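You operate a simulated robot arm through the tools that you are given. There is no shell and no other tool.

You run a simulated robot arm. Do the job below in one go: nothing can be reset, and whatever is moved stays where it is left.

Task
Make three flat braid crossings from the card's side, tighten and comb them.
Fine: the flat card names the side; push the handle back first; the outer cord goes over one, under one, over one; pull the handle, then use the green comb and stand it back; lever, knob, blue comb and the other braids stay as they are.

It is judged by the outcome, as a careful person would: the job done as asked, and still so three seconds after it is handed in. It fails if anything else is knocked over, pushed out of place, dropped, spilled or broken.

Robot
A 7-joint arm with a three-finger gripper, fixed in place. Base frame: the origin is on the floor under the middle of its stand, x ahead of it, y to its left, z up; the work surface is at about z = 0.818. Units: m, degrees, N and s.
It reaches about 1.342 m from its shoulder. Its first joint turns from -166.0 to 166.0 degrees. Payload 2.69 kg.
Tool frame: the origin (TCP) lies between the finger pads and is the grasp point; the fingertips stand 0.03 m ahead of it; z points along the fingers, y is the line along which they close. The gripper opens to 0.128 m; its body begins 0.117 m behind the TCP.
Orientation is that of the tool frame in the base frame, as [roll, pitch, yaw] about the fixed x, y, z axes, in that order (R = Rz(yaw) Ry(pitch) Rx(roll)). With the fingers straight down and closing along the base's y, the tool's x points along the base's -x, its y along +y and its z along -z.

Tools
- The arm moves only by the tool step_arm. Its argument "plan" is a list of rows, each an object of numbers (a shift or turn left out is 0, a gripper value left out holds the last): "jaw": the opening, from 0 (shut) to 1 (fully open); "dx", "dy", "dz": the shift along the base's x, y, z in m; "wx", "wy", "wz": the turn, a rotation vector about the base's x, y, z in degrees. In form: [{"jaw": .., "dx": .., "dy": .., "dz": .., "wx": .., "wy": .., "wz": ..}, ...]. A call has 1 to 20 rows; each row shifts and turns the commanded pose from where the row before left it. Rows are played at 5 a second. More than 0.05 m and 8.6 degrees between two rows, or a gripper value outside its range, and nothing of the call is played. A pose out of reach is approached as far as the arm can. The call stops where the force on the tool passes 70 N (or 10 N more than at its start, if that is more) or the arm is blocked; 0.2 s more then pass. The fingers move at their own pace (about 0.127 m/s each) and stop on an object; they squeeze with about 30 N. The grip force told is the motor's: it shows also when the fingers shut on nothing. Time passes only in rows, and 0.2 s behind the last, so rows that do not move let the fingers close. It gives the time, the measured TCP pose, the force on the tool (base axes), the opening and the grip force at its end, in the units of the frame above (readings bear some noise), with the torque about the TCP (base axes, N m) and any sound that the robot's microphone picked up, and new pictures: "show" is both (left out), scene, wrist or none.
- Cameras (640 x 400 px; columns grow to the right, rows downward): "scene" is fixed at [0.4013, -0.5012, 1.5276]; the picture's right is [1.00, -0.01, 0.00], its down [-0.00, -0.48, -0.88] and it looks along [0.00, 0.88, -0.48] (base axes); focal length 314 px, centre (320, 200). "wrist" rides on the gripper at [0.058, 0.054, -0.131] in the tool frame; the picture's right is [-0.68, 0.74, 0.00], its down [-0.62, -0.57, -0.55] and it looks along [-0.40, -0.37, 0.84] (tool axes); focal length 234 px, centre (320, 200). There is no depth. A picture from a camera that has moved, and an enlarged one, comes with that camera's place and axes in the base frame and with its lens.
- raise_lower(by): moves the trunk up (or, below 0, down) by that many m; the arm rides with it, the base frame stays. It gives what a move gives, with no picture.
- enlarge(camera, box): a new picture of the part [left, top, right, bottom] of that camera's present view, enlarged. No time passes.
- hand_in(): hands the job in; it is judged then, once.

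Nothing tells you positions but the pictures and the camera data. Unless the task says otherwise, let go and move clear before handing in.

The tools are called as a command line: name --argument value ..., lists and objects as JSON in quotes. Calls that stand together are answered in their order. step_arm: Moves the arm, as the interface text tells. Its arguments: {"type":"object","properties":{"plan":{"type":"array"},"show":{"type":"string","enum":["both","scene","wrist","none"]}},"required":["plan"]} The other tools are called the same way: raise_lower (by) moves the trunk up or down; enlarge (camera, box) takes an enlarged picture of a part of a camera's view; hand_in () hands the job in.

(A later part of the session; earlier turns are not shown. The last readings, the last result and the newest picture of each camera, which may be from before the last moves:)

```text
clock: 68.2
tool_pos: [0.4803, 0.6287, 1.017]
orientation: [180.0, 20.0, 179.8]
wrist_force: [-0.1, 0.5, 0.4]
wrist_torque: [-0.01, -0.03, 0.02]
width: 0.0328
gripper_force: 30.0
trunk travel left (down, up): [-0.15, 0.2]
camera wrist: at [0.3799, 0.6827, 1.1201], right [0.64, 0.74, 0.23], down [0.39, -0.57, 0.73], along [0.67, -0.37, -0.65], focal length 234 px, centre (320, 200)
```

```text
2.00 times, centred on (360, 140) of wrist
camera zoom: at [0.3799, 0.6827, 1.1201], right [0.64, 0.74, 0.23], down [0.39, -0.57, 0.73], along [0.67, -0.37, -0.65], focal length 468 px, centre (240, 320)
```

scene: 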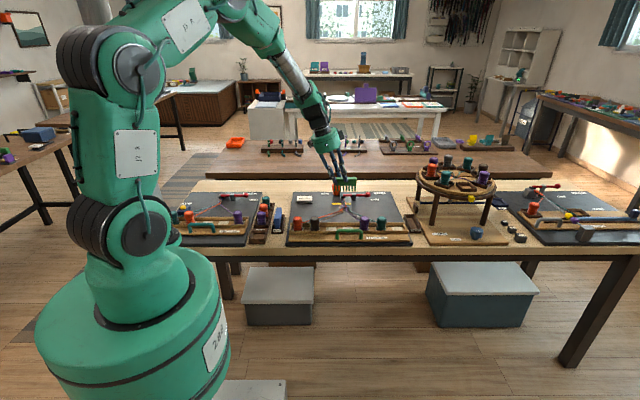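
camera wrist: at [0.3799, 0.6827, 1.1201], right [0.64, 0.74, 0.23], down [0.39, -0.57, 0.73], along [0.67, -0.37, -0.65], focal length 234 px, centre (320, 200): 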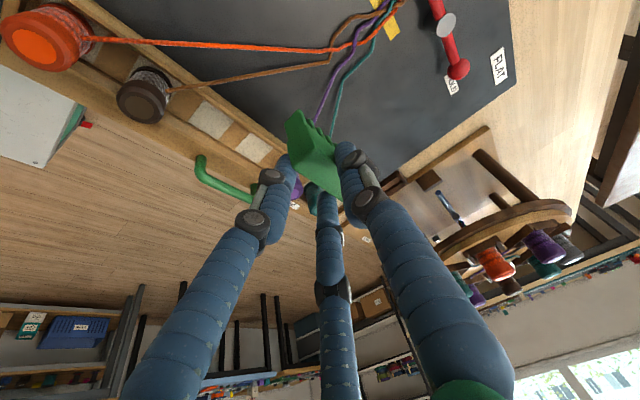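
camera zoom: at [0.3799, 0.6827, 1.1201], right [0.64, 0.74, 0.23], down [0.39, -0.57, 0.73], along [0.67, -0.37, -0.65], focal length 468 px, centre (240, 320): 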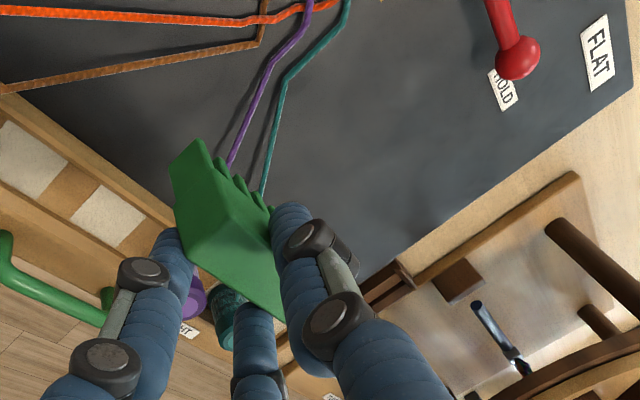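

The comb is level and lies across the cords. I shift it to just below the crossings (comb at about y≈0.665, x≈0.513) and lower to a low hover.

step_arm --plan '[{"jaw": 0, "dx": 0.01, "dy": 0.025}, {"dz": -0.03}, {"dz": -0.03}, {"dz": -0.025}, {"dz": -0.013}, {}]'

enlarge --camera "scene" --box '[310, 180, 390, 230]'

enlarge --camera "wrist" --box '[200, 20, 520, 220]'

```text
clock: 69.6
tool_pos: [0.4943, 0.6523, 0.9203]
orientation: [180.0, 20.0, -180.0]
wrist_force: [-0.2, 0.4, -0.5]
wrist_torque: [-0.02, 0.05, -0.01]
width: 0.0327
gripper_force: 30.1
trunk travel left (down, up): [-0.15, 0.2]
camera wrist: at [0.3933, 0.7065, 1.0228], right [0.64, 0.74, 0.23], down [0.39, -0.57, 0.73], along [0.67, -0.37, -0.65], focal length 234 px, centre (320, 200)
```

scene: 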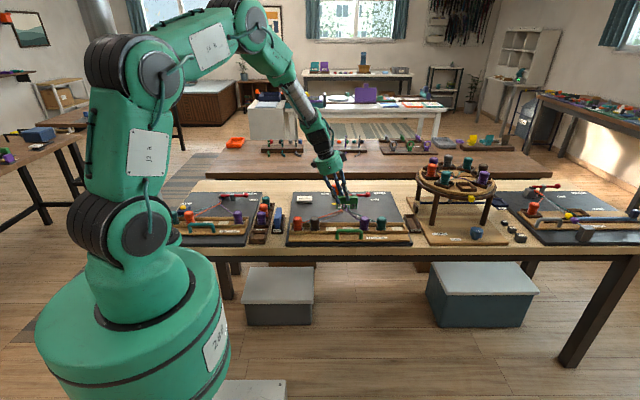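
wrist: 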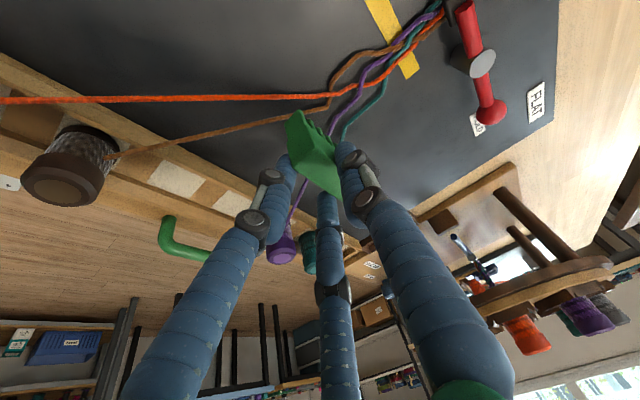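

```text
8.00 times, centred on (350, 205) of scene
camera zoom: at [0.4013, -0.5012, 1.5276], right [1.0, -0.01, 0.0], down [0.0, -0.48, -0.88], along [0.0, 0.88, -0.48], focal length 2513 px, centre (80, 160)
```

zoom: 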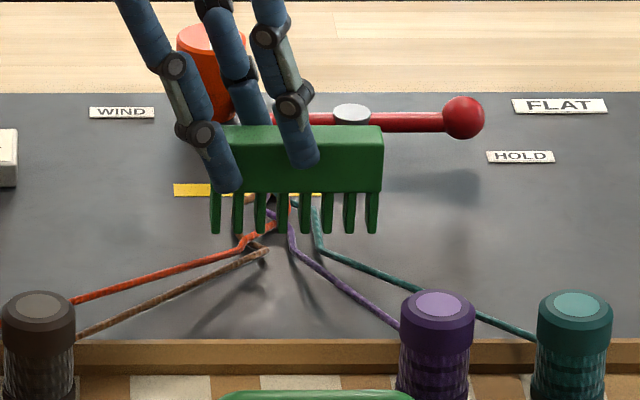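

```text
2.00 times, centred on (360, 120) of wrist
camera zoom: at [0.3933, 0.7065, 1.0228], right [0.64, 0.74, 0.23], down [0.39, -0.57, 0.73], along [0.67, -0.37, -0.65], focal length 468 px, centre (240, 360)
```

zoom: 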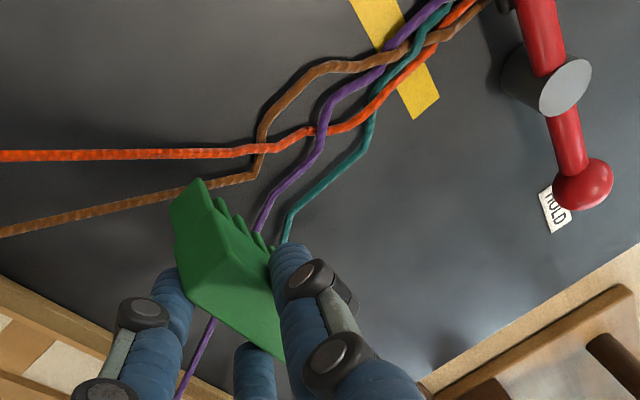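

The crossings are clearly visible: purple over red, red over brown, red over teal. I shift the comb left to cover all four cords and lower the teeth carefully.

step_arm --plan '[{"jaw": 0, "dx": -0.014, "dy": 0.0}, {"dz": -0.012}, {"dz": -0.008}, {}]'

enlarge --camera "scene" --box '[310, 180, 390, 230]'

enlarge --camera "wrist" --box '[240, 40, 440, 165]'

```text
clock: 70.6
tool_pos: [0.4774, 0.6534, 0.8988]
orientation: [179.9, 20.0, -180.0]
wrist_force: [0.6, 0.0, -0.4]
wrist_torque: [-0.01, 0.03, 0.02]
width: 0.0326
gripper_force: 30.0
trunk travel left (down, up): [-0.15, 0.2]
camera wrist: at [0.3774, 0.7076, 1.002], right [0.64, 0.74, 0.23], down [0.39, -0.57, 0.73], along [0.67, -0.37, -0.65], focal length 234 px, centre (320, 200)
```

scene: 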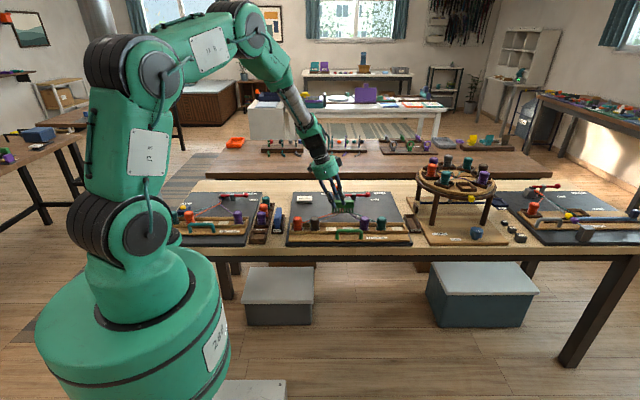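
wrist: 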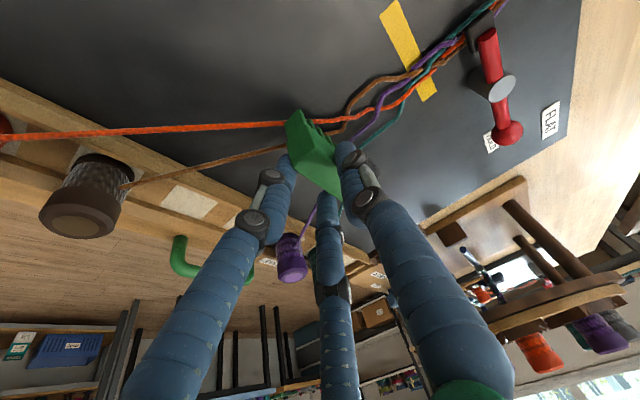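

```text
8.00 times, centred on (350, 205) of scene
camera zoom: at [0.4013, -0.5012, 1.5276], right [1.0, -0.01, 0.0], down [0.0, -0.48, -0.88], along [0.0, 0.88, -0.48], focal length 2513 px, centre (80, 160)
```

zoom: 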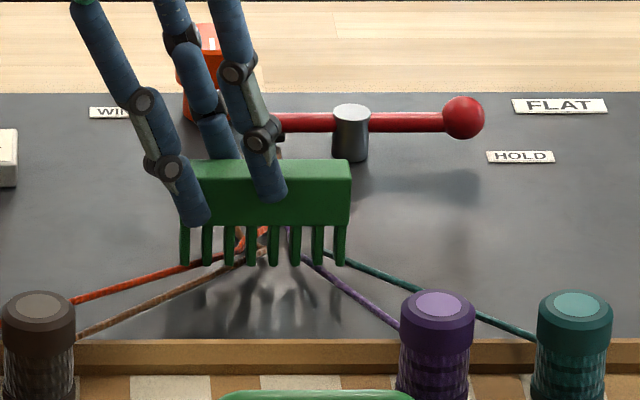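

```text
3.20 times, centred on (340, 102) of wrist
camera zoom: at [0.3774, 0.7076, 1.002], right [0.64, 0.74, 0.23], down [0.39, -0.57, 0.73], along [0.67, -0.37, -0.65], focal length 749 px, centre (256, 512)
```

zoom: 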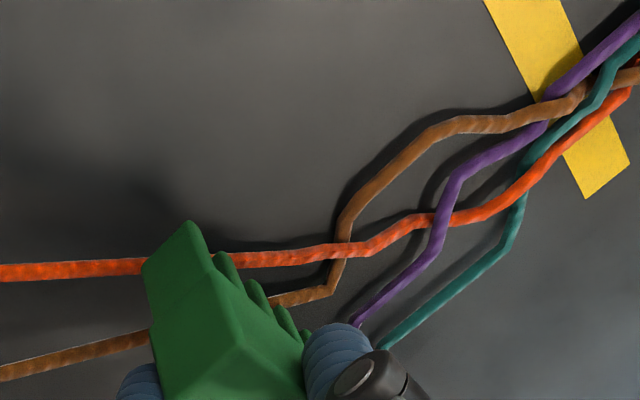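

step_arm --plan '[{"jaw": 0, "dz": -0.002}, {"dz": -0.002}]' --show "none"

step_arm --plan '[{"jaw": 0, "dz": -0.002}, {"dz": -0.002}]' --show "none"

enlarge --camera "scene" --box '[318, 190, 374, 225]'

```text
clock: 71.2
tool_pos: [0.478, 0.6523, 0.8949]
orientation: [179.9, 20.0, 180.0]
wrist_force: [0.1, 0.3, -0.5]
wrist_torque: [-0.02, 0.0, -0.02]
width: 0.0328
gripper_force: 29.7
trunk travel left (down, up): [-0.15, 0.2]
```

```text
clock: 71.8
tool_pos: [0.4776, 0.6519, 0.891]
orientation: [180.0, 20.0, 180.0]
wrist_force: [-0.4, 0.4, -0.8]
wrist_torque: [0.02, 0.02, 0.0]
width: 0.0327
gripper_force: 30.1
trunk travel left (down, up): [-0.15, 0.2]
```

```text
11.43 times, centred on (346, 208) of scene
camera zoom: at [0.4013, -0.5012, 1.5276], right [1.0, -0.01, 0.0], down [0.0, -0.48, -0.88], along [0.0, 0.88, -0.48], focal length 3590 px, centre (23, 114)
```

zoom: 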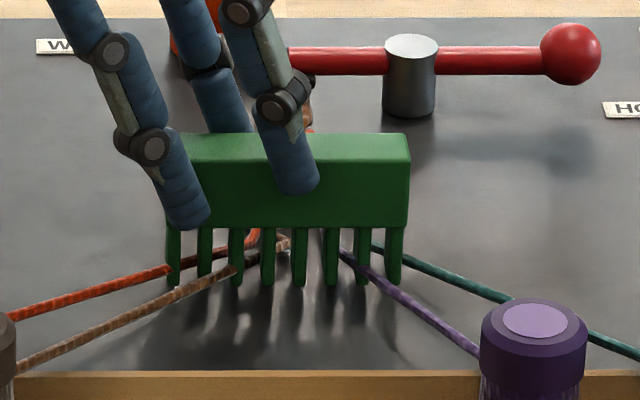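

step_arm --plan '[{"jaw": 0, "dz": -0.0015}, {"dz": -0.0015}]' --show "none"

step_arm --plan '[{"jaw": 0, "dz": -0.001}, {"dz": -0.001}]' --show "none"

```text
clock: 72.4
tool_pos: [0.4776, 0.653, 0.8878]
orientation: [-180.0, 20.1, 180.0]
wrist_force: [0.1, 0.9, -0.5]
wrist_torque: [0.01, 0.01, 0.0]
width: 0.0327
gripper_force: 29.6
trunk travel left (down, up): [-0.15, 0.2]
```

```text
clock: 73.0
tool_pos: [0.4782, 0.6525, 0.8878]
orientation: [-180.0, 19.9, 180.0]
wrist_force: [0.3, -1.5, 4.4]
wrist_torque: [-0.02, -0.38, -0.07]
width: 0.0327
gripper_force: 29.8
trunk travel left (down, up): [-0.15, 0.2]
```

The teeth touch the board (4 N). I lift 1.5 mm and comb the crossings upward toward the yellow line.

step_arm --plan '[{"jaw": 0, "dz": 0.0018}, {"dy": 0.005}, {"dy": 0.005}, {"dy": 0.005}, {"dy": 0.005}]'

enlarge --camera "scene" --box '[318, 190, 374, 225]'

enlarge --camera "wrist" --box '[240, 40, 440, 165]'

```text
clock: 74.2
tool_pos: [0.4783, 0.6724, 0.8894]
orientation: [180.0, 19.9, -180.0]
wrist_force: [0.5, 0.1, -0.6]
wrist_torque: [0.0, 0.02, 0.02]
width: 0.0324
gripper_force: 30.6
trunk travel left (down, up): [-0.15, 0.2]
camera wrist: at [0.3779, 0.7275, 0.9918], right [0.64, 0.74, 0.23], down [0.39, -0.57, 0.73], along [0.67, -0.37, -0.65], focal length 234 px, centre (320, 200)
```

scene: 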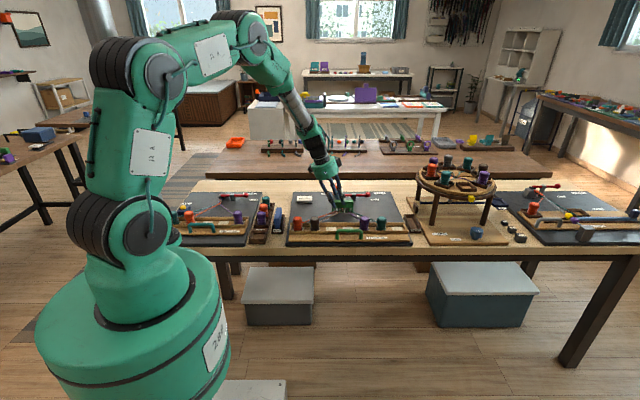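
wrist: 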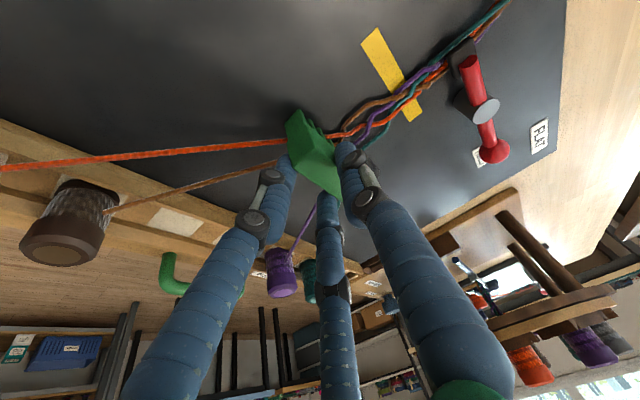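

```text
11.43 times, centred on (346, 208) of scene
camera zoom: at [0.4013, -0.5012, 1.5276], right [1.0, -0.01, 0.0], down [0.0, -0.48, -0.88], along [0.0, 0.88, -0.48], focal length 3590 px, centre (23, 114)
```

zoom: 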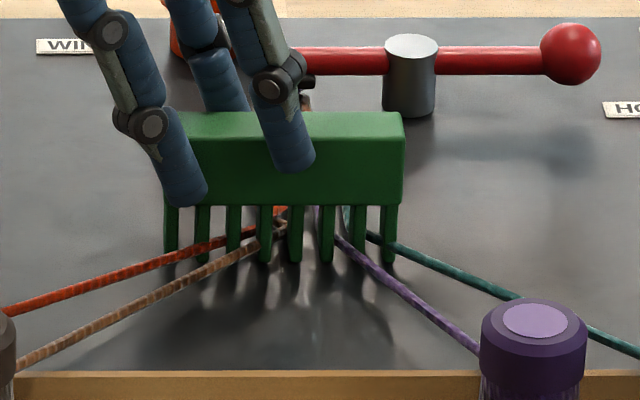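

```text
3.20 times, centred on (340, 102) of wrist
camera zoom: at [0.3779, 0.7275, 0.9918], right [0.64, 0.74, 0.23], down [0.39, -0.57, 0.73], along [0.67, -0.37, -0.65], focal length 749 px, centre (256, 512)
```

zoom: 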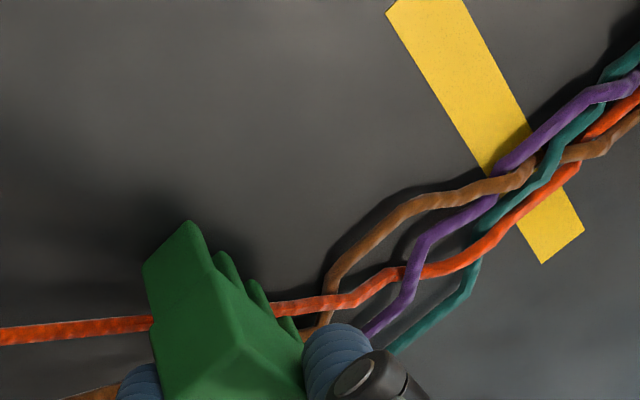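

The crossings begin to pack together ahead of the comb. I continue the stroke toward the yellow line.

step_arm --plan '[{"jaw": 0, "dy": 0.005}, {"dy": 0.005}, {"dy": 0.005}, {"dy": 0.005}]'

enlarge --camera "scene" --box '[318, 185, 374, 220]'

enlarge --camera "wrist" --box '[240, 40, 440, 165]'

```text
clock: 75.2
tool_pos: [0.4774, 0.6937, 0.8881]
orientation: [180.0, 20.0, -179.9]
wrist_force: [-0.8, 0.6, -1.0]
wrist_torque: [0.0, 0.03, -0.03]
width: 0.0327
gripper_force: 29.9
trunk travel left (down, up): [-0.15, 0.2]
camera wrist: at [0.377, 0.7479, 0.9911], right [0.64, 0.74, 0.23], down [0.39, -0.57, 0.73], along [0.67, -0.37, -0.65], focal length 234 px, centre (320, 200)
```

scene: 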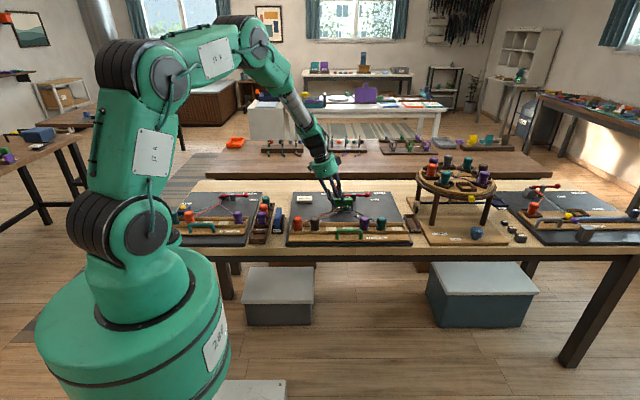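
wrist: 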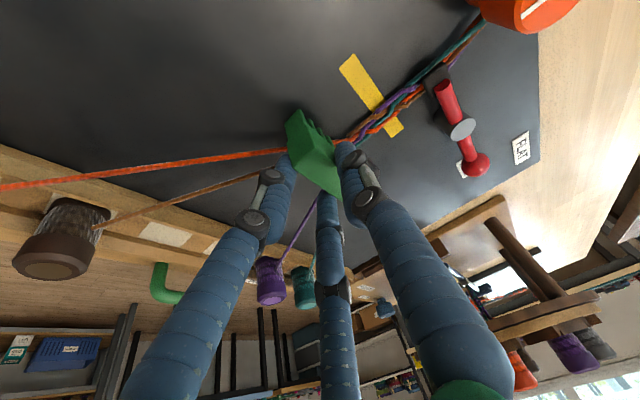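

```text
11.43 times, centred on (346, 202) of scene
camera zoom: at [0.4013, -0.5012, 1.5276], right [1.0, -0.01, 0.0], down [0.0, -0.48, -0.88], along [0.0, 0.88, -0.48], focal length 3590 px, centre (23, 171)
```

zoom: 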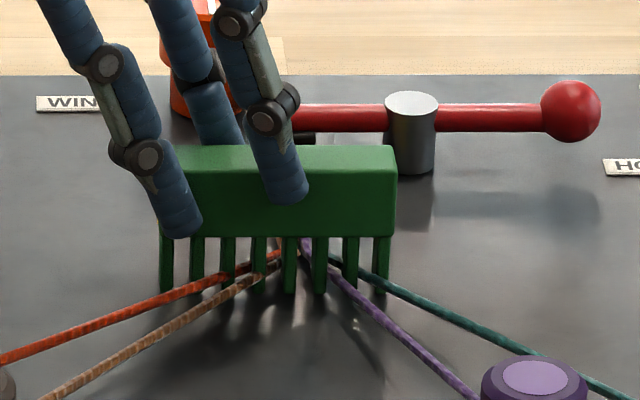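

```text
3.20 times, centred on (340, 102) of wrist
camera zoom: at [0.377, 0.7479, 0.9911], right [0.64, 0.74, 0.23], down [0.39, -0.57, 0.73], along [0.67, -0.37, -0.65], focal length 749 px, centre (256, 512)
```

zoom: 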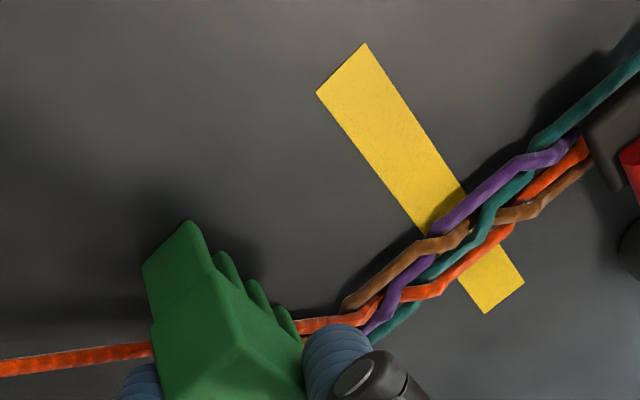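

step_arm --plan '[{"jaw": 0, "dy": 0.004}, {"dy": 0.004}, {"dy": 0.004}]'

enlarge --camera "wrist" --box '[240, 40, 440, 165]'

enlarge --camera "scene" --box '[318, 185, 374, 220]'

```text
clock: 76.0
tool_pos: [0.4791, 0.7052, 0.8882]
orientation: [-179.9, 20.1, -180.0]
wrist_force: [-0.4, -6.3, -0.8]
wrist_torque: [-0.26, 0.0, -0.14]
width: 0.0328
gripper_force: 29.7
trunk travel left (down, up): [-0.15, 0.2]
camera wrist: at [0.378, 0.759, 0.9908], right [0.64, 0.74, 0.23], down [0.39, -0.57, 0.73], along [0.67, -0.37, -0.65], focal length 234 px, centre (320, 200)
```

scene: 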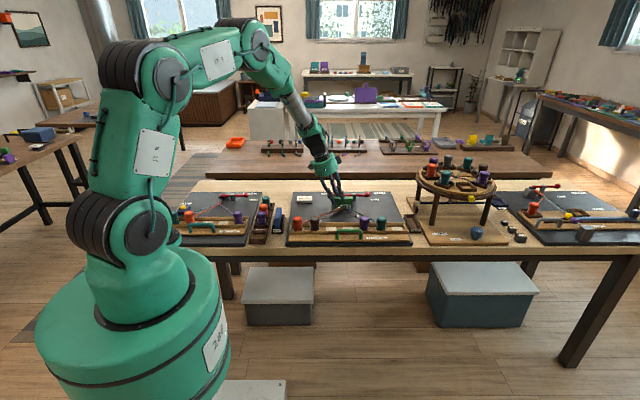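
wrist: 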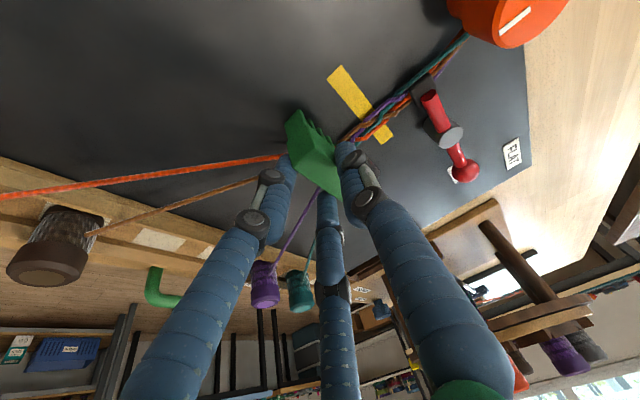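

```text
3.20 times, centred on (340, 102) of wrist
camera zoom: at [0.378, 0.759, 0.9908], right [0.64, 0.74, 0.23], down [0.39, -0.57, 0.73], along [0.67, -0.37, -0.65], focal length 749 px, centre (256, 512)
```

zoom: 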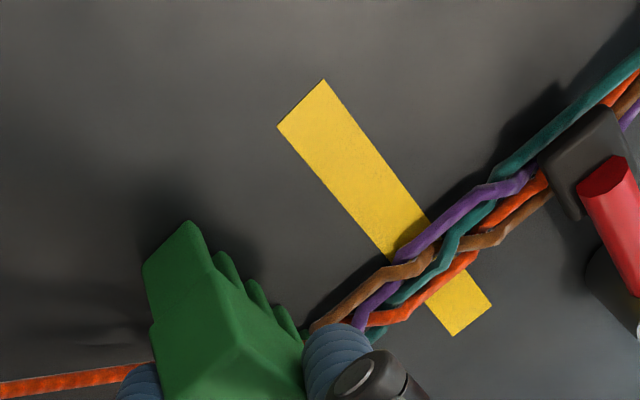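

```text
11.43 times, centred on (346, 202) of scene
camera zoom: at [0.4013, -0.5012, 1.5276], right [1.0, -0.01, 0.0], down [0.0, -0.48, -0.88], along [0.0, 0.88, -0.48], focal length 3590 px, centre (23, 171)
```

zoom: 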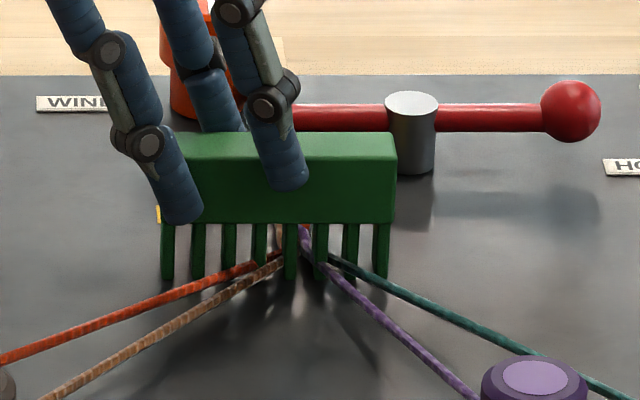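

The comb now meets 6 N of resistance: the crossings are packing. I press a few millimetres further, carefully.

step_arm --plan '[{"jaw": 0, "dy": 0.0015}, {"dy": 0.0015}, {}]' --show "wrist"

enlarge --camera "wrist" --box '[240, 40, 440, 165]'

enlarge --camera "scene" --box '[318, 185, 374, 220]'

```text
clock: 76.8
tool_pos: [0.4776, 0.7079, 0.8887]
orientation: [-180.0, 19.9, 179.9]
wrist_force: [-0.7, -8.4, -0.4]
wrist_torque: [-0.34, 0.01, -0.23]
width: 0.0327
gripper_force: 29.9
trunk travel left (down, up): [-0.15, 0.2]
camera wrist: at [0.3776, 0.762, 0.991], right [0.64, 0.74, 0.23], down [0.39, -0.57, 0.73], along [0.67, -0.37, -0.65], focal length 234 px, centre (320, 200)
```

wrist: 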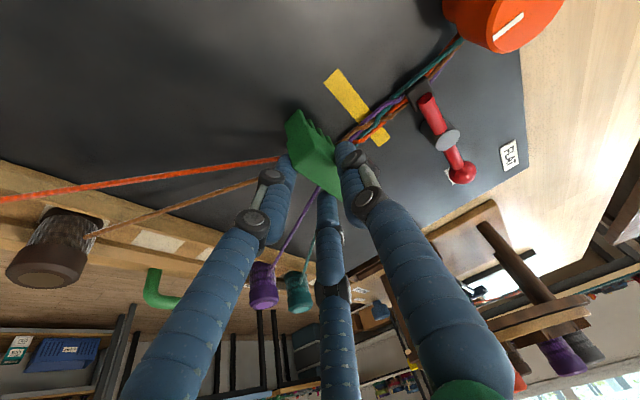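

```text
3.20 times, centred on (340, 102) of wrist
camera zoom: at [0.3776, 0.762, 0.991], right [0.64, 0.74, 0.23], down [0.39, -0.57, 0.73], along [0.67, -0.37, -0.65], focal length 749 px, centre (256, 512)
```

zoom: 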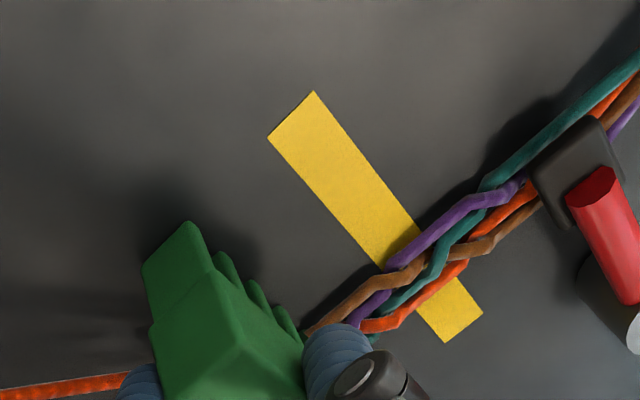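

```text
11.43 times, centred on (346, 202) of scene
camera zoom: at [0.4013, -0.5012, 1.5276], right [1.0, -0.01, 0.0], down [0.0, -0.48, -0.88], along [0.0, 0.88, -0.48], focal length 3590 px, centre (23, 171)
```

zoom: 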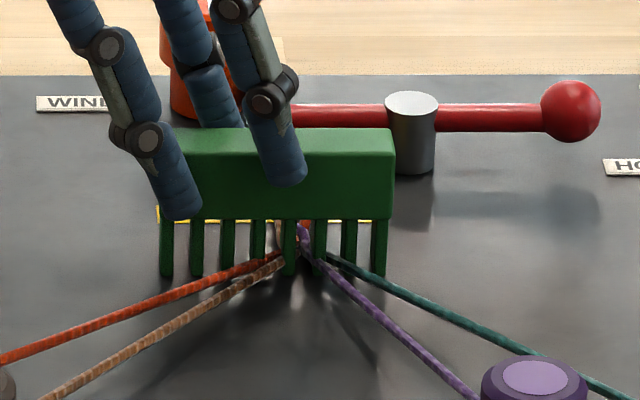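

step_arm --plan '[{"jaw": 0, "dy": 0.002}, {"dy": 0.002}, {"dy": 0.002}, {}]' --show "wrist"

enlarge --camera "wrist" --box '[240, 40, 440, 165]'

enlarge --camera "scene" --box '[318, 185, 374, 220]'

```text
clock: 77.8
tool_pos: [0.4774, 0.7133, 0.8887]
orientation: [-179.9, 20.1, -179.9]
wrist_force: [-0.6, -12.9, 0.6]
wrist_torque: [-0.46, -0.01, -0.31]
width: 0.0325
gripper_force: 29.8
trunk travel left (down, up): [-0.15, 0.2]
camera wrist: at [0.3775, 0.7679, 0.9914], right [0.64, 0.74, 0.23], down [0.39, -0.57, 0.73], along [0.67, -0.37, -0.65], focal length 234 px, centre (320, 200)
```

wrist: 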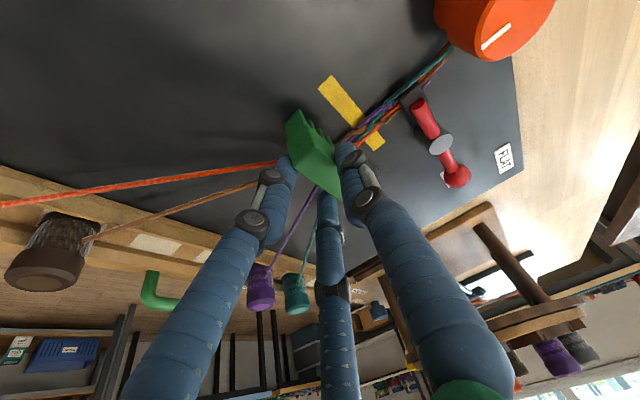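

```text
3.20 times, centred on (340, 102) of wrist
camera zoom: at [0.3775, 0.7679, 0.9914], right [0.64, 0.74, 0.23], down [0.39, -0.57, 0.73], along [0.67, -0.37, -0.65], focal length 749 px, centre (256, 512)
```

zoom: 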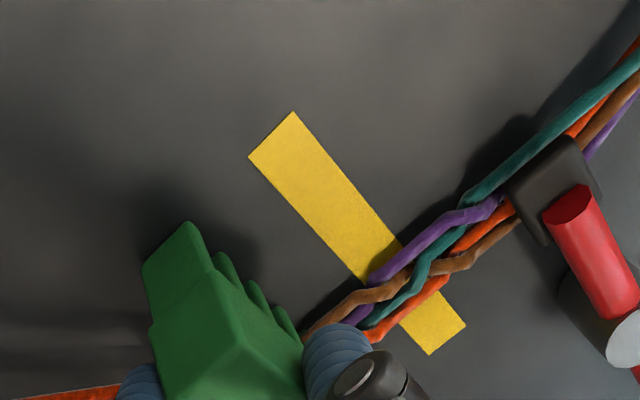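

```text
11.43 times, centred on (346, 202) of scene
camera zoom: at [0.4013, -0.5012, 1.5276], right [1.0, -0.01, 0.0], down [0.0, -0.48, -0.88], along [0.0, 0.88, -0.48], focal length 3590 px, centre (23, 171)
```

zoom: 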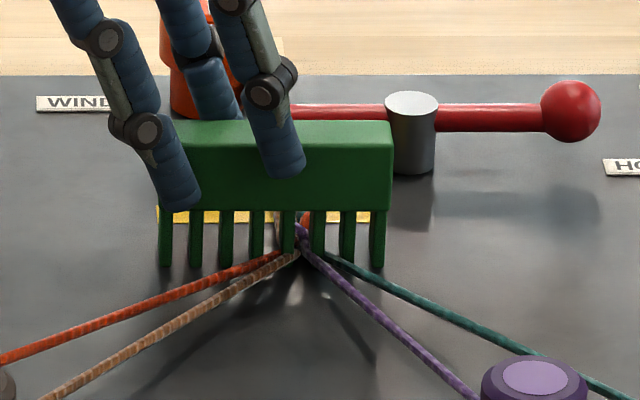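

Resistance grows smoothly (13 N) and the crossings keep packing toward the line. A few more millimetres.

step_arm --plan '[{"jaw": 0, "dy": 0.002}, {"dy": 0.002}, {"dy": 0.002}, {}]' --show "wrist"

enlarge --camera "wrist" --box '[240, 40, 440, 165]'

enlarge --camera "scene" --box '[318, 185, 374, 220]'

```text
clock: 78.8
tool_pos: [0.477, 0.7186, 0.8887]
orientation: [180.0, 20.0, -179.9]
wrist_force: [0.6, -11.7, -0.7]
wrist_torque: [-0.51, 0.02, -0.28]
width: 0.0327
gripper_force: 30.1
trunk travel left (down, up): [-0.15, 0.2]
camera wrist: at [0.3777, 0.7739, 0.9917], right [0.64, 0.74, 0.23], down [0.39, -0.57, 0.73], along [0.67, -0.37, -0.65], focal length 234 px, centre (320, 200)
```

wrist: 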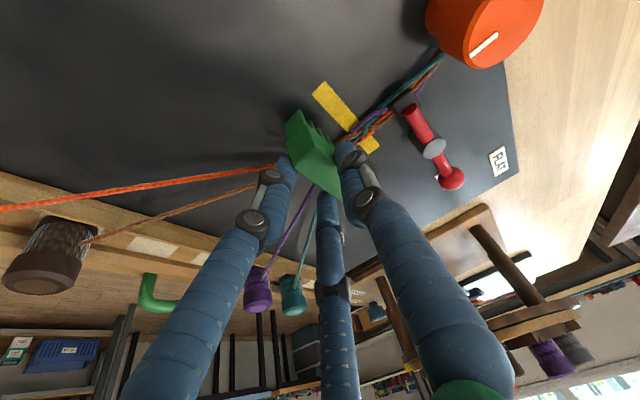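

```text
3.20 times, centred on (340, 102) of wrist
camera zoom: at [0.3777, 0.7739, 0.9917], right [0.64, 0.74, 0.23], down [0.39, -0.57, 0.73], along [0.67, -0.37, -0.65], focal length 749 px, centre (256, 512)
```

zoom: 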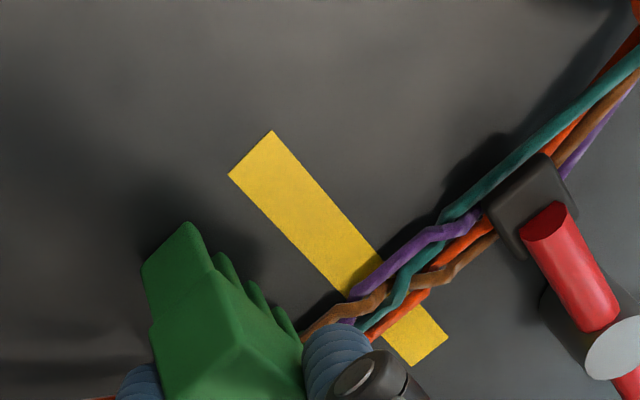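

```text
11.43 times, centred on (346, 202) of scene
camera zoom: at [0.4013, -0.5012, 1.5276], right [1.0, -0.01, 0.0], down [0.0, -0.48, -0.88], along [0.0, 0.88, -0.48], focal length 3590 px, centre (23, 171)
```

zoom: 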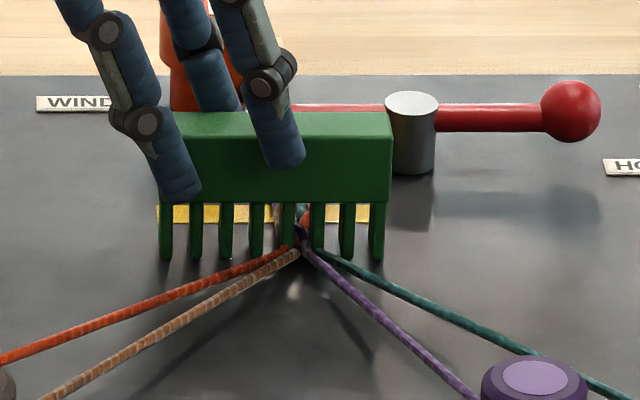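

Packing has stopped advancing and the force has levelled off. I back off 3 mm, lift the comb straight up and inspect the braid.

step_arm --plan '[{"jaw": 0, "dy": -0.003}, {"dz": 0.01}, {"dz": 0.02}, {"dz": 0.03}, {"dz": 0.04}, {"dz": 0.04}, {}]'

enlarge --camera "scene" --box '[318, 185, 374, 220]'

enlarge --camera "wrist" --box '[240, 0, 480, 150]'

```text
clock: 80.4
tool_pos: [0.4792, 0.7176, 1.0281]
orientation: [-180.0, 20.0, 179.9]
wrist_force: [-1.0, -1.2, 0.2]
wrist_torque: [0.03, 0.03, 0.01]
width: 0.0323
gripper_force: 30.0
trunk travel left (down, up): [-0.15, 0.2]
camera wrist: at [0.3785, 0.7712, 1.1316], right [0.64, 0.74, 0.23], down [0.39, -0.57, 0.73], along [0.67, -0.37, -0.65], focal length 234 px, centre (320, 200)
```

scene: 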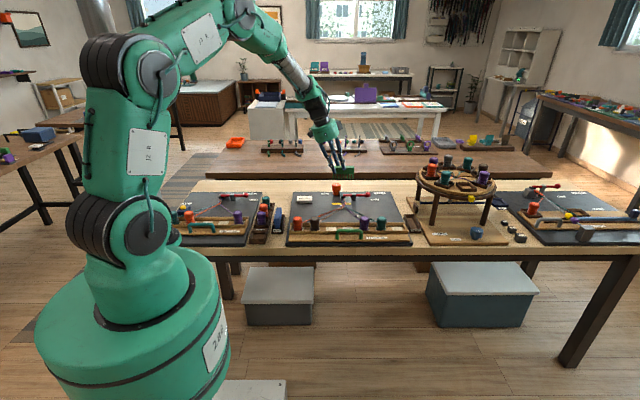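
wrist: 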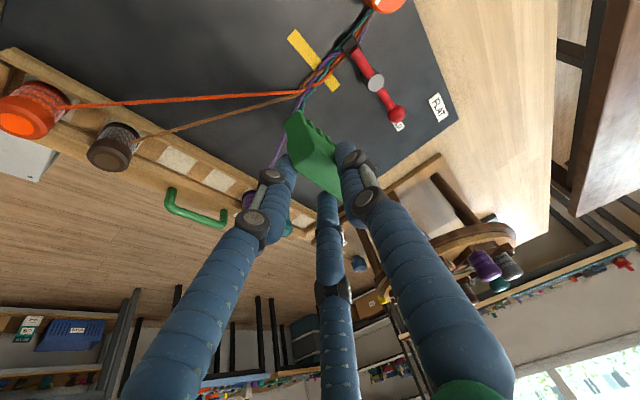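

```text
11.43 times, centred on (346, 202) of scene
camera zoom: at [0.4013, -0.5012, 1.5276], right [1.0, -0.01, 0.0], down [0.0, -0.48, -0.88], along [0.0, 0.88, -0.48], focal length 3590 px, centre (23, 171)
```

zoom: 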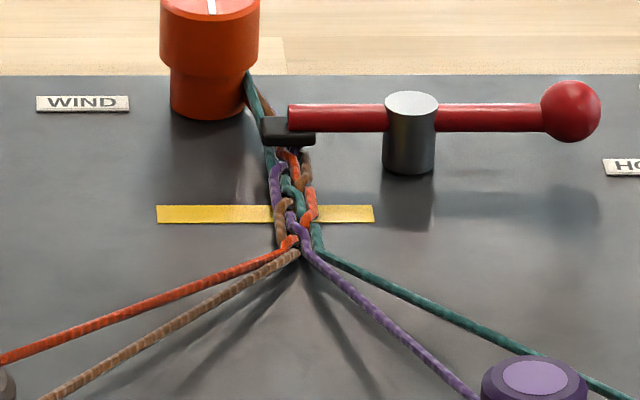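

```text
2.67 times, centred on (360, 75) of wrist
camera zoom: at [0.3785, 0.7712, 1.1316], right [0.64, 0.74, 0.23], down [0.39, -0.57, 0.73], along [0.67, -0.37, -0.65], focal length 624 px, centre (213, 533)
```

zoom: 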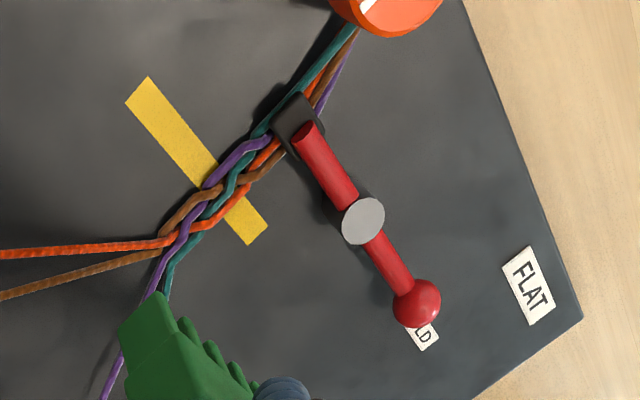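

The braid is neatly packed with all three crossings. Now I carry the comb back over its box, turning it 90° again.

step_arm --plan '[{"jaw": 0, "dx": 0.02882, "dy": -0.01295, "wz": 8.182}, {"dx": 0.02882, "dy": -0.01295, "wz": 8.182}, {"dx": 0.02882, "dy": -0.01295, "wz": 8.182}, {"dx": 0.02882, "dy": -0.01295, "wz": 8.182}, {"dx": 0.02882, "dy": -0.01295, "wz": 8.182}, {"dx": 0.02882, "dy": -0.01295, "wz": 8.182}, {"dx": 0.02882, "dy": -0.01295, "wz": 8.182}, {"dx": 0.02882, "dy": -0.01295, "wz": 8.182}, {"dx": 0.02882, "dy": -0.01295, "wz": 8.182}, {"dx": 0.02882, "dy": -0.01295, "wz": 8.182}, {"dx": 0.0288, "dy": -0.013, "wz": 8.18}, {}]'

enlarge --camera "wrist" --box '[200, 40, 440, 190]'

enlarge --camera "scene" --box '[390, 150, 460, 240]'

```text
clock: 83.0
tool_pos: [0.7958, 0.5735, 1.027]
orientation: [179.9, 20.1, -89.9]
wrist_force: [0.1, 0.8, -1.0]
wrist_torque: [0.05, 0.07, 0.03]
width: 0.0328
gripper_force: 30.2
trunk travel left (down, up): [-0.15, 0.2]
camera wrist: at [0.7417, 0.4744, 1.1299], right [-0.74, 0.64, 0.23], down [0.57, 0.39, 0.73], along [0.37, 0.67, -0.65], focal length 234 px, centre (320, 200)
```

scene: 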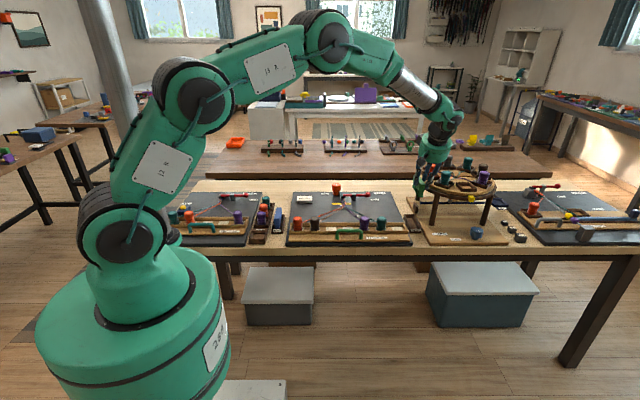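
wrist: 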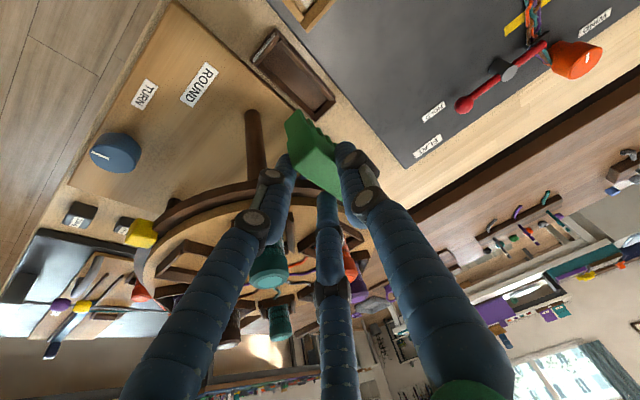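

```text
2.67 times, centred on (320, 115) of wrist
camera zoom: at [0.7417, 0.4744, 1.1299], right [-0.74, 0.64, 0.23], down [0.57, 0.39, 0.73], along [0.37, 0.67, -0.65], focal length 624 px, centre (320, 427)
```

zoom: 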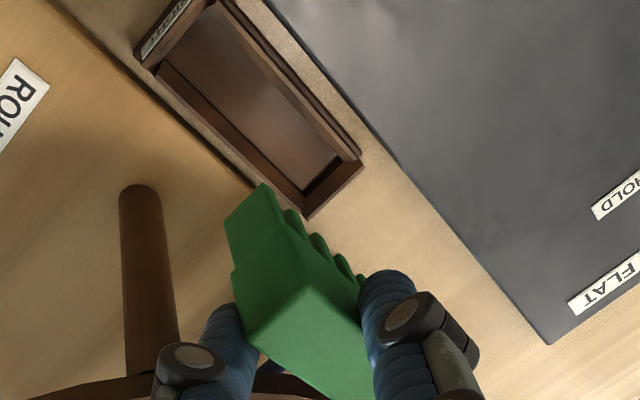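

```text
4.44 times, centred on (425, 195) of scene
camera zoom: at [0.4013, -0.5012, 1.5276], right [1.0, -0.01, 0.0], down [0.0, -0.48, -0.88], along [0.0, 0.88, -0.48], focal length 1396 px, centre (-147, 222)
```

zoom: 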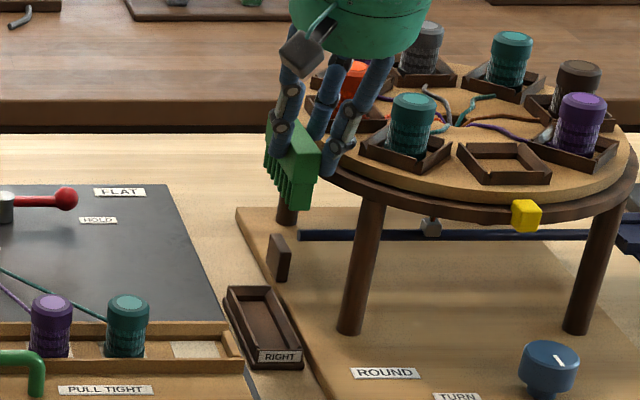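

The comb hasn't slipped; box centre is x≈0.785, so I shift 3 mm left and lower to just above the box.

step_arm --plan '[{"jaw": 0, "dx": -0.003, "dz": -0.03}, {"dz": -0.03}, {"dz": -0.03}, {"dz": -0.015}, {}]'

enlarge --camera "wrist" --box '[200, 60, 440, 210]'

enlarge --camera "scene" --box '[396, 190, 444, 240]'

```text
clock: 84.2
tool_pos: [0.7911, 0.5754, 0.9227]
orientation: [-179.9, 20.0, -90.2]
wrist_force: [0.7, -0.6, -0.8]
wrist_torque: [-0.02, 0.04, 0.05]
width: 0.0328
gripper_force: 29.7
trunk travel left (down, up): [-0.15, 0.2]
camera wrist: at [0.737, 0.4766, 1.0258], right [-0.74, 0.64, 0.23], down [0.57, 0.39, 0.73], along [0.37, 0.67, -0.65], focal length 234 px, centre (320, 200)
```

scene: 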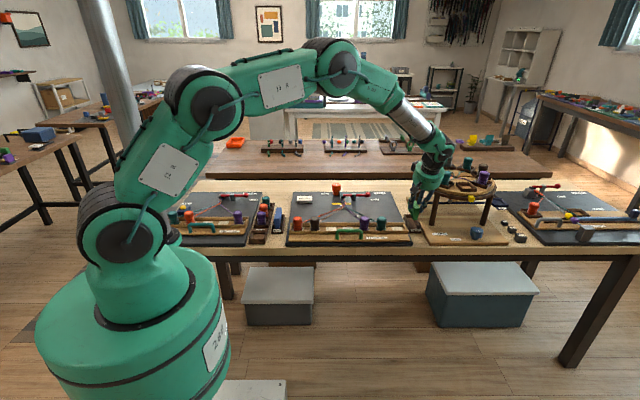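
wrist: 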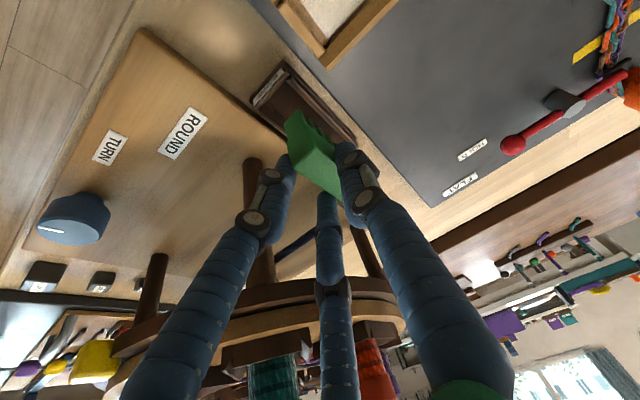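

```text
2.67 times, centred on (320, 135) of wrist
camera zoom: at [0.737, 0.4766, 1.0258], right [-0.74, 0.64, 0.23], down [0.57, 0.39, 0.73], along [0.37, 0.67, -0.65], focal length 624 px, centre (320, 373)
```

zoom: 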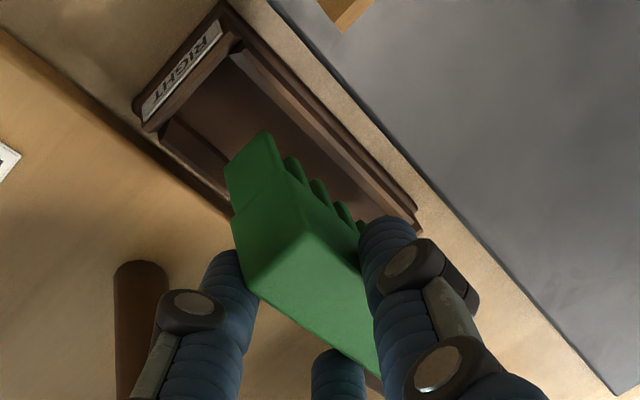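

```text
8.00 times, centred on (420, 215) of scene
camera zoom: at [0.4013, -0.5012, 1.5276], right [1.0, -0.01, 0.0], down [0.0, -0.48, -0.88], along [0.0, 0.88, -0.48], focal length 2513 px, centre (-480, 80)
```

zoom: 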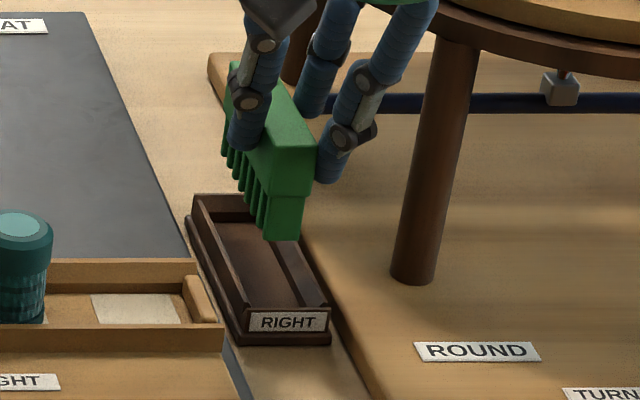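

The comb lines up with the box. I lower it in with small steps.

step_arm --plan '[{"jaw": 0, "dx": 0.0015}, {"dz": -0.015}, {"dz": -0.012}, {"dz": -0.008}, {"dz": -0.005}, {}]'

enlarge --camera "wrist" --box '[200, 60, 440, 210]'

enlarge --camera "scene" --box '[396, 190, 444, 240]'

```text
clock: 85.6
tool_pos: [0.7936, 0.5754, 0.8835]
orientation: [179.9, 20.0, -90.1]
wrist_force: [0.7, -0.1, 0.0]
wrist_torque: [-0.02, -0.01, 0.02]
width: 0.0326
gripper_force: 29.7
trunk travel left (down, up): [-0.15, 0.2]
camera wrist: at [0.7386, 0.4759, 0.9859], right [-0.74, 0.64, 0.23], down [0.57, 0.39, 0.73], along [0.37, 0.67, -0.65], focal length 234 px, centre (320, 200)
```

scene: 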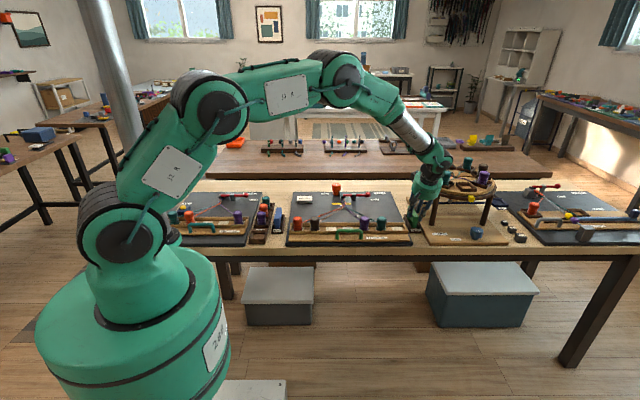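
wrist: 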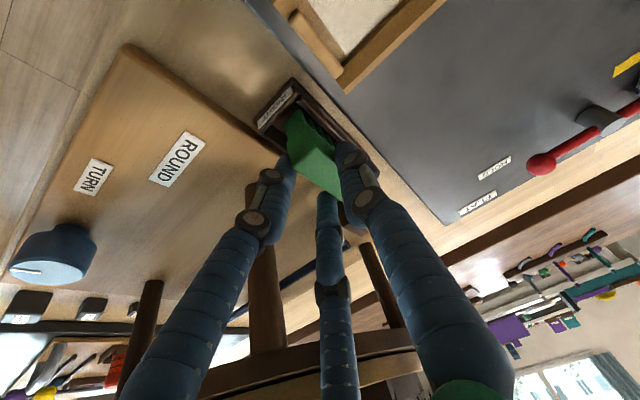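

```text
2.67 times, centred on (320, 135) of wrist
camera zoom: at [0.7386, 0.4759, 0.9859], right [-0.74, 0.64, 0.23], down [0.57, 0.39, 0.73], along [0.37, 0.67, -0.65], focal length 624 px, centre (320, 373)
```

zoom: 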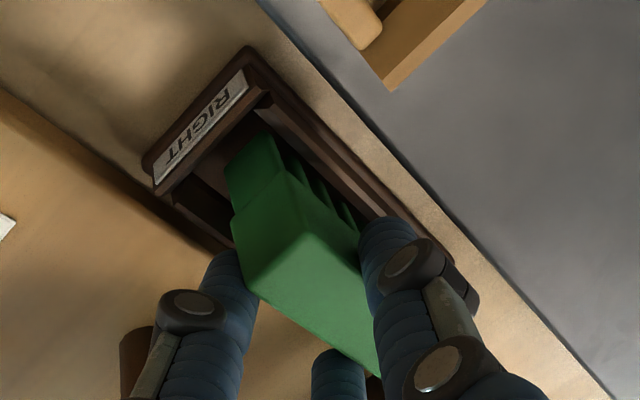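

```text
8.00 times, centred on (420, 215) of scene
camera zoom: at [0.4013, -0.5012, 1.5276], right [1.0, -0.01, 0.0], down [0.0, -0.48, -0.88], along [0.0, 0.88, -0.48], focal length 2513 px, centre (-480, 80)
```

zoom: 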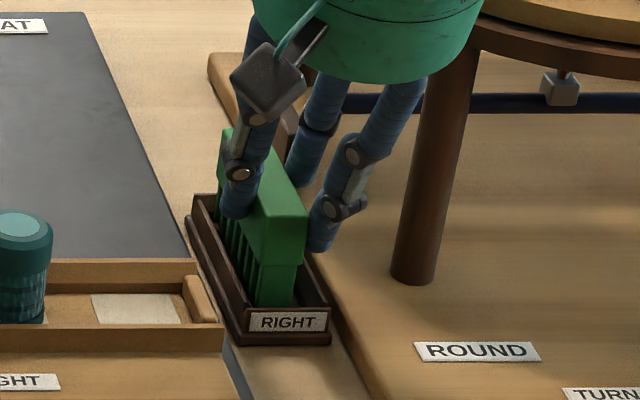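

Nearly seated; I nudge it 3 mm right to its original spot and lower until it rests.

step_arm --plan '[{"jaw": 0, "dx": 0.003}, {"dz": -0.003}, {"dz": -0.002}, {}]' --show "none"

enlarge --camera "scene" --box '[396, 190, 444, 240]'

```text
clock: 86.6
tool_pos: [0.7956, 0.5749, 0.8797]
orientation: [-180.0, 20.0, -90.2]
wrist_force: [-0.1, -0.4, -0.3]
wrist_torque: [-0.02, 0.0, -0.02]
width: 0.0325
gripper_force: 29.8
trunk travel left (down, up): [-0.15, 0.2]
```

```text
8.00 times, centred on (420, 215) of scene
camera zoom: at [0.4013, -0.5012, 1.5276], right [1.0, -0.01, 0.0], down [0.0, -0.48, -0.88], along [0.0, 0.88, -0.48], focal length 2513 px, centre (-480, 80)
```

zoom: 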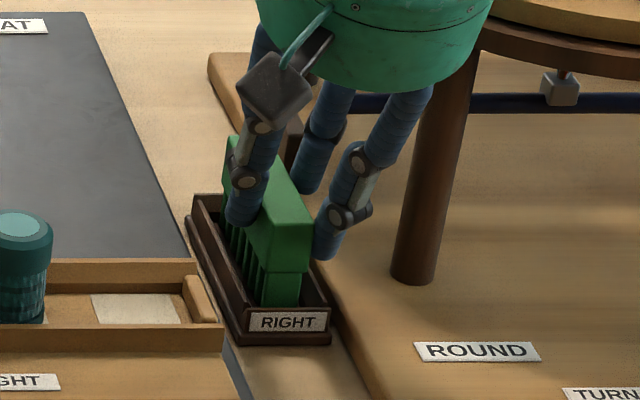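

step_arm --plan '[{"jaw": 0, "dz": -0.001}, {}]' --show "none"

step_arm --plan '[{"jaw": 0, "dz": -0.001}, {}]' --show "none"

```text
clock: 87.2
tool_pos: [0.7965, 0.5741, 0.879]
orientation: [180.0, 20.0, -90.1]
wrist_force: [0.3, 0.8, 1.7]
wrist_torque: [0.09, 0.01, 0.0]
width: 0.0325
gripper_force: 30.2
trunk travel left (down, up): [-0.15, 0.2]
```

```text
clock: 87.8
tool_pos: [0.7951, 0.5755, 0.8781]
orientation: [-179.8, 20.1, -90.0]
wrist_force: [0.0, -1.8, 7.7]
wrist_torque: [0.41, 0.05, -0.03]
width: 0.0327
gripper_force: 29.5
trunk travel left (down, up): [-0.15, 0.2]
```

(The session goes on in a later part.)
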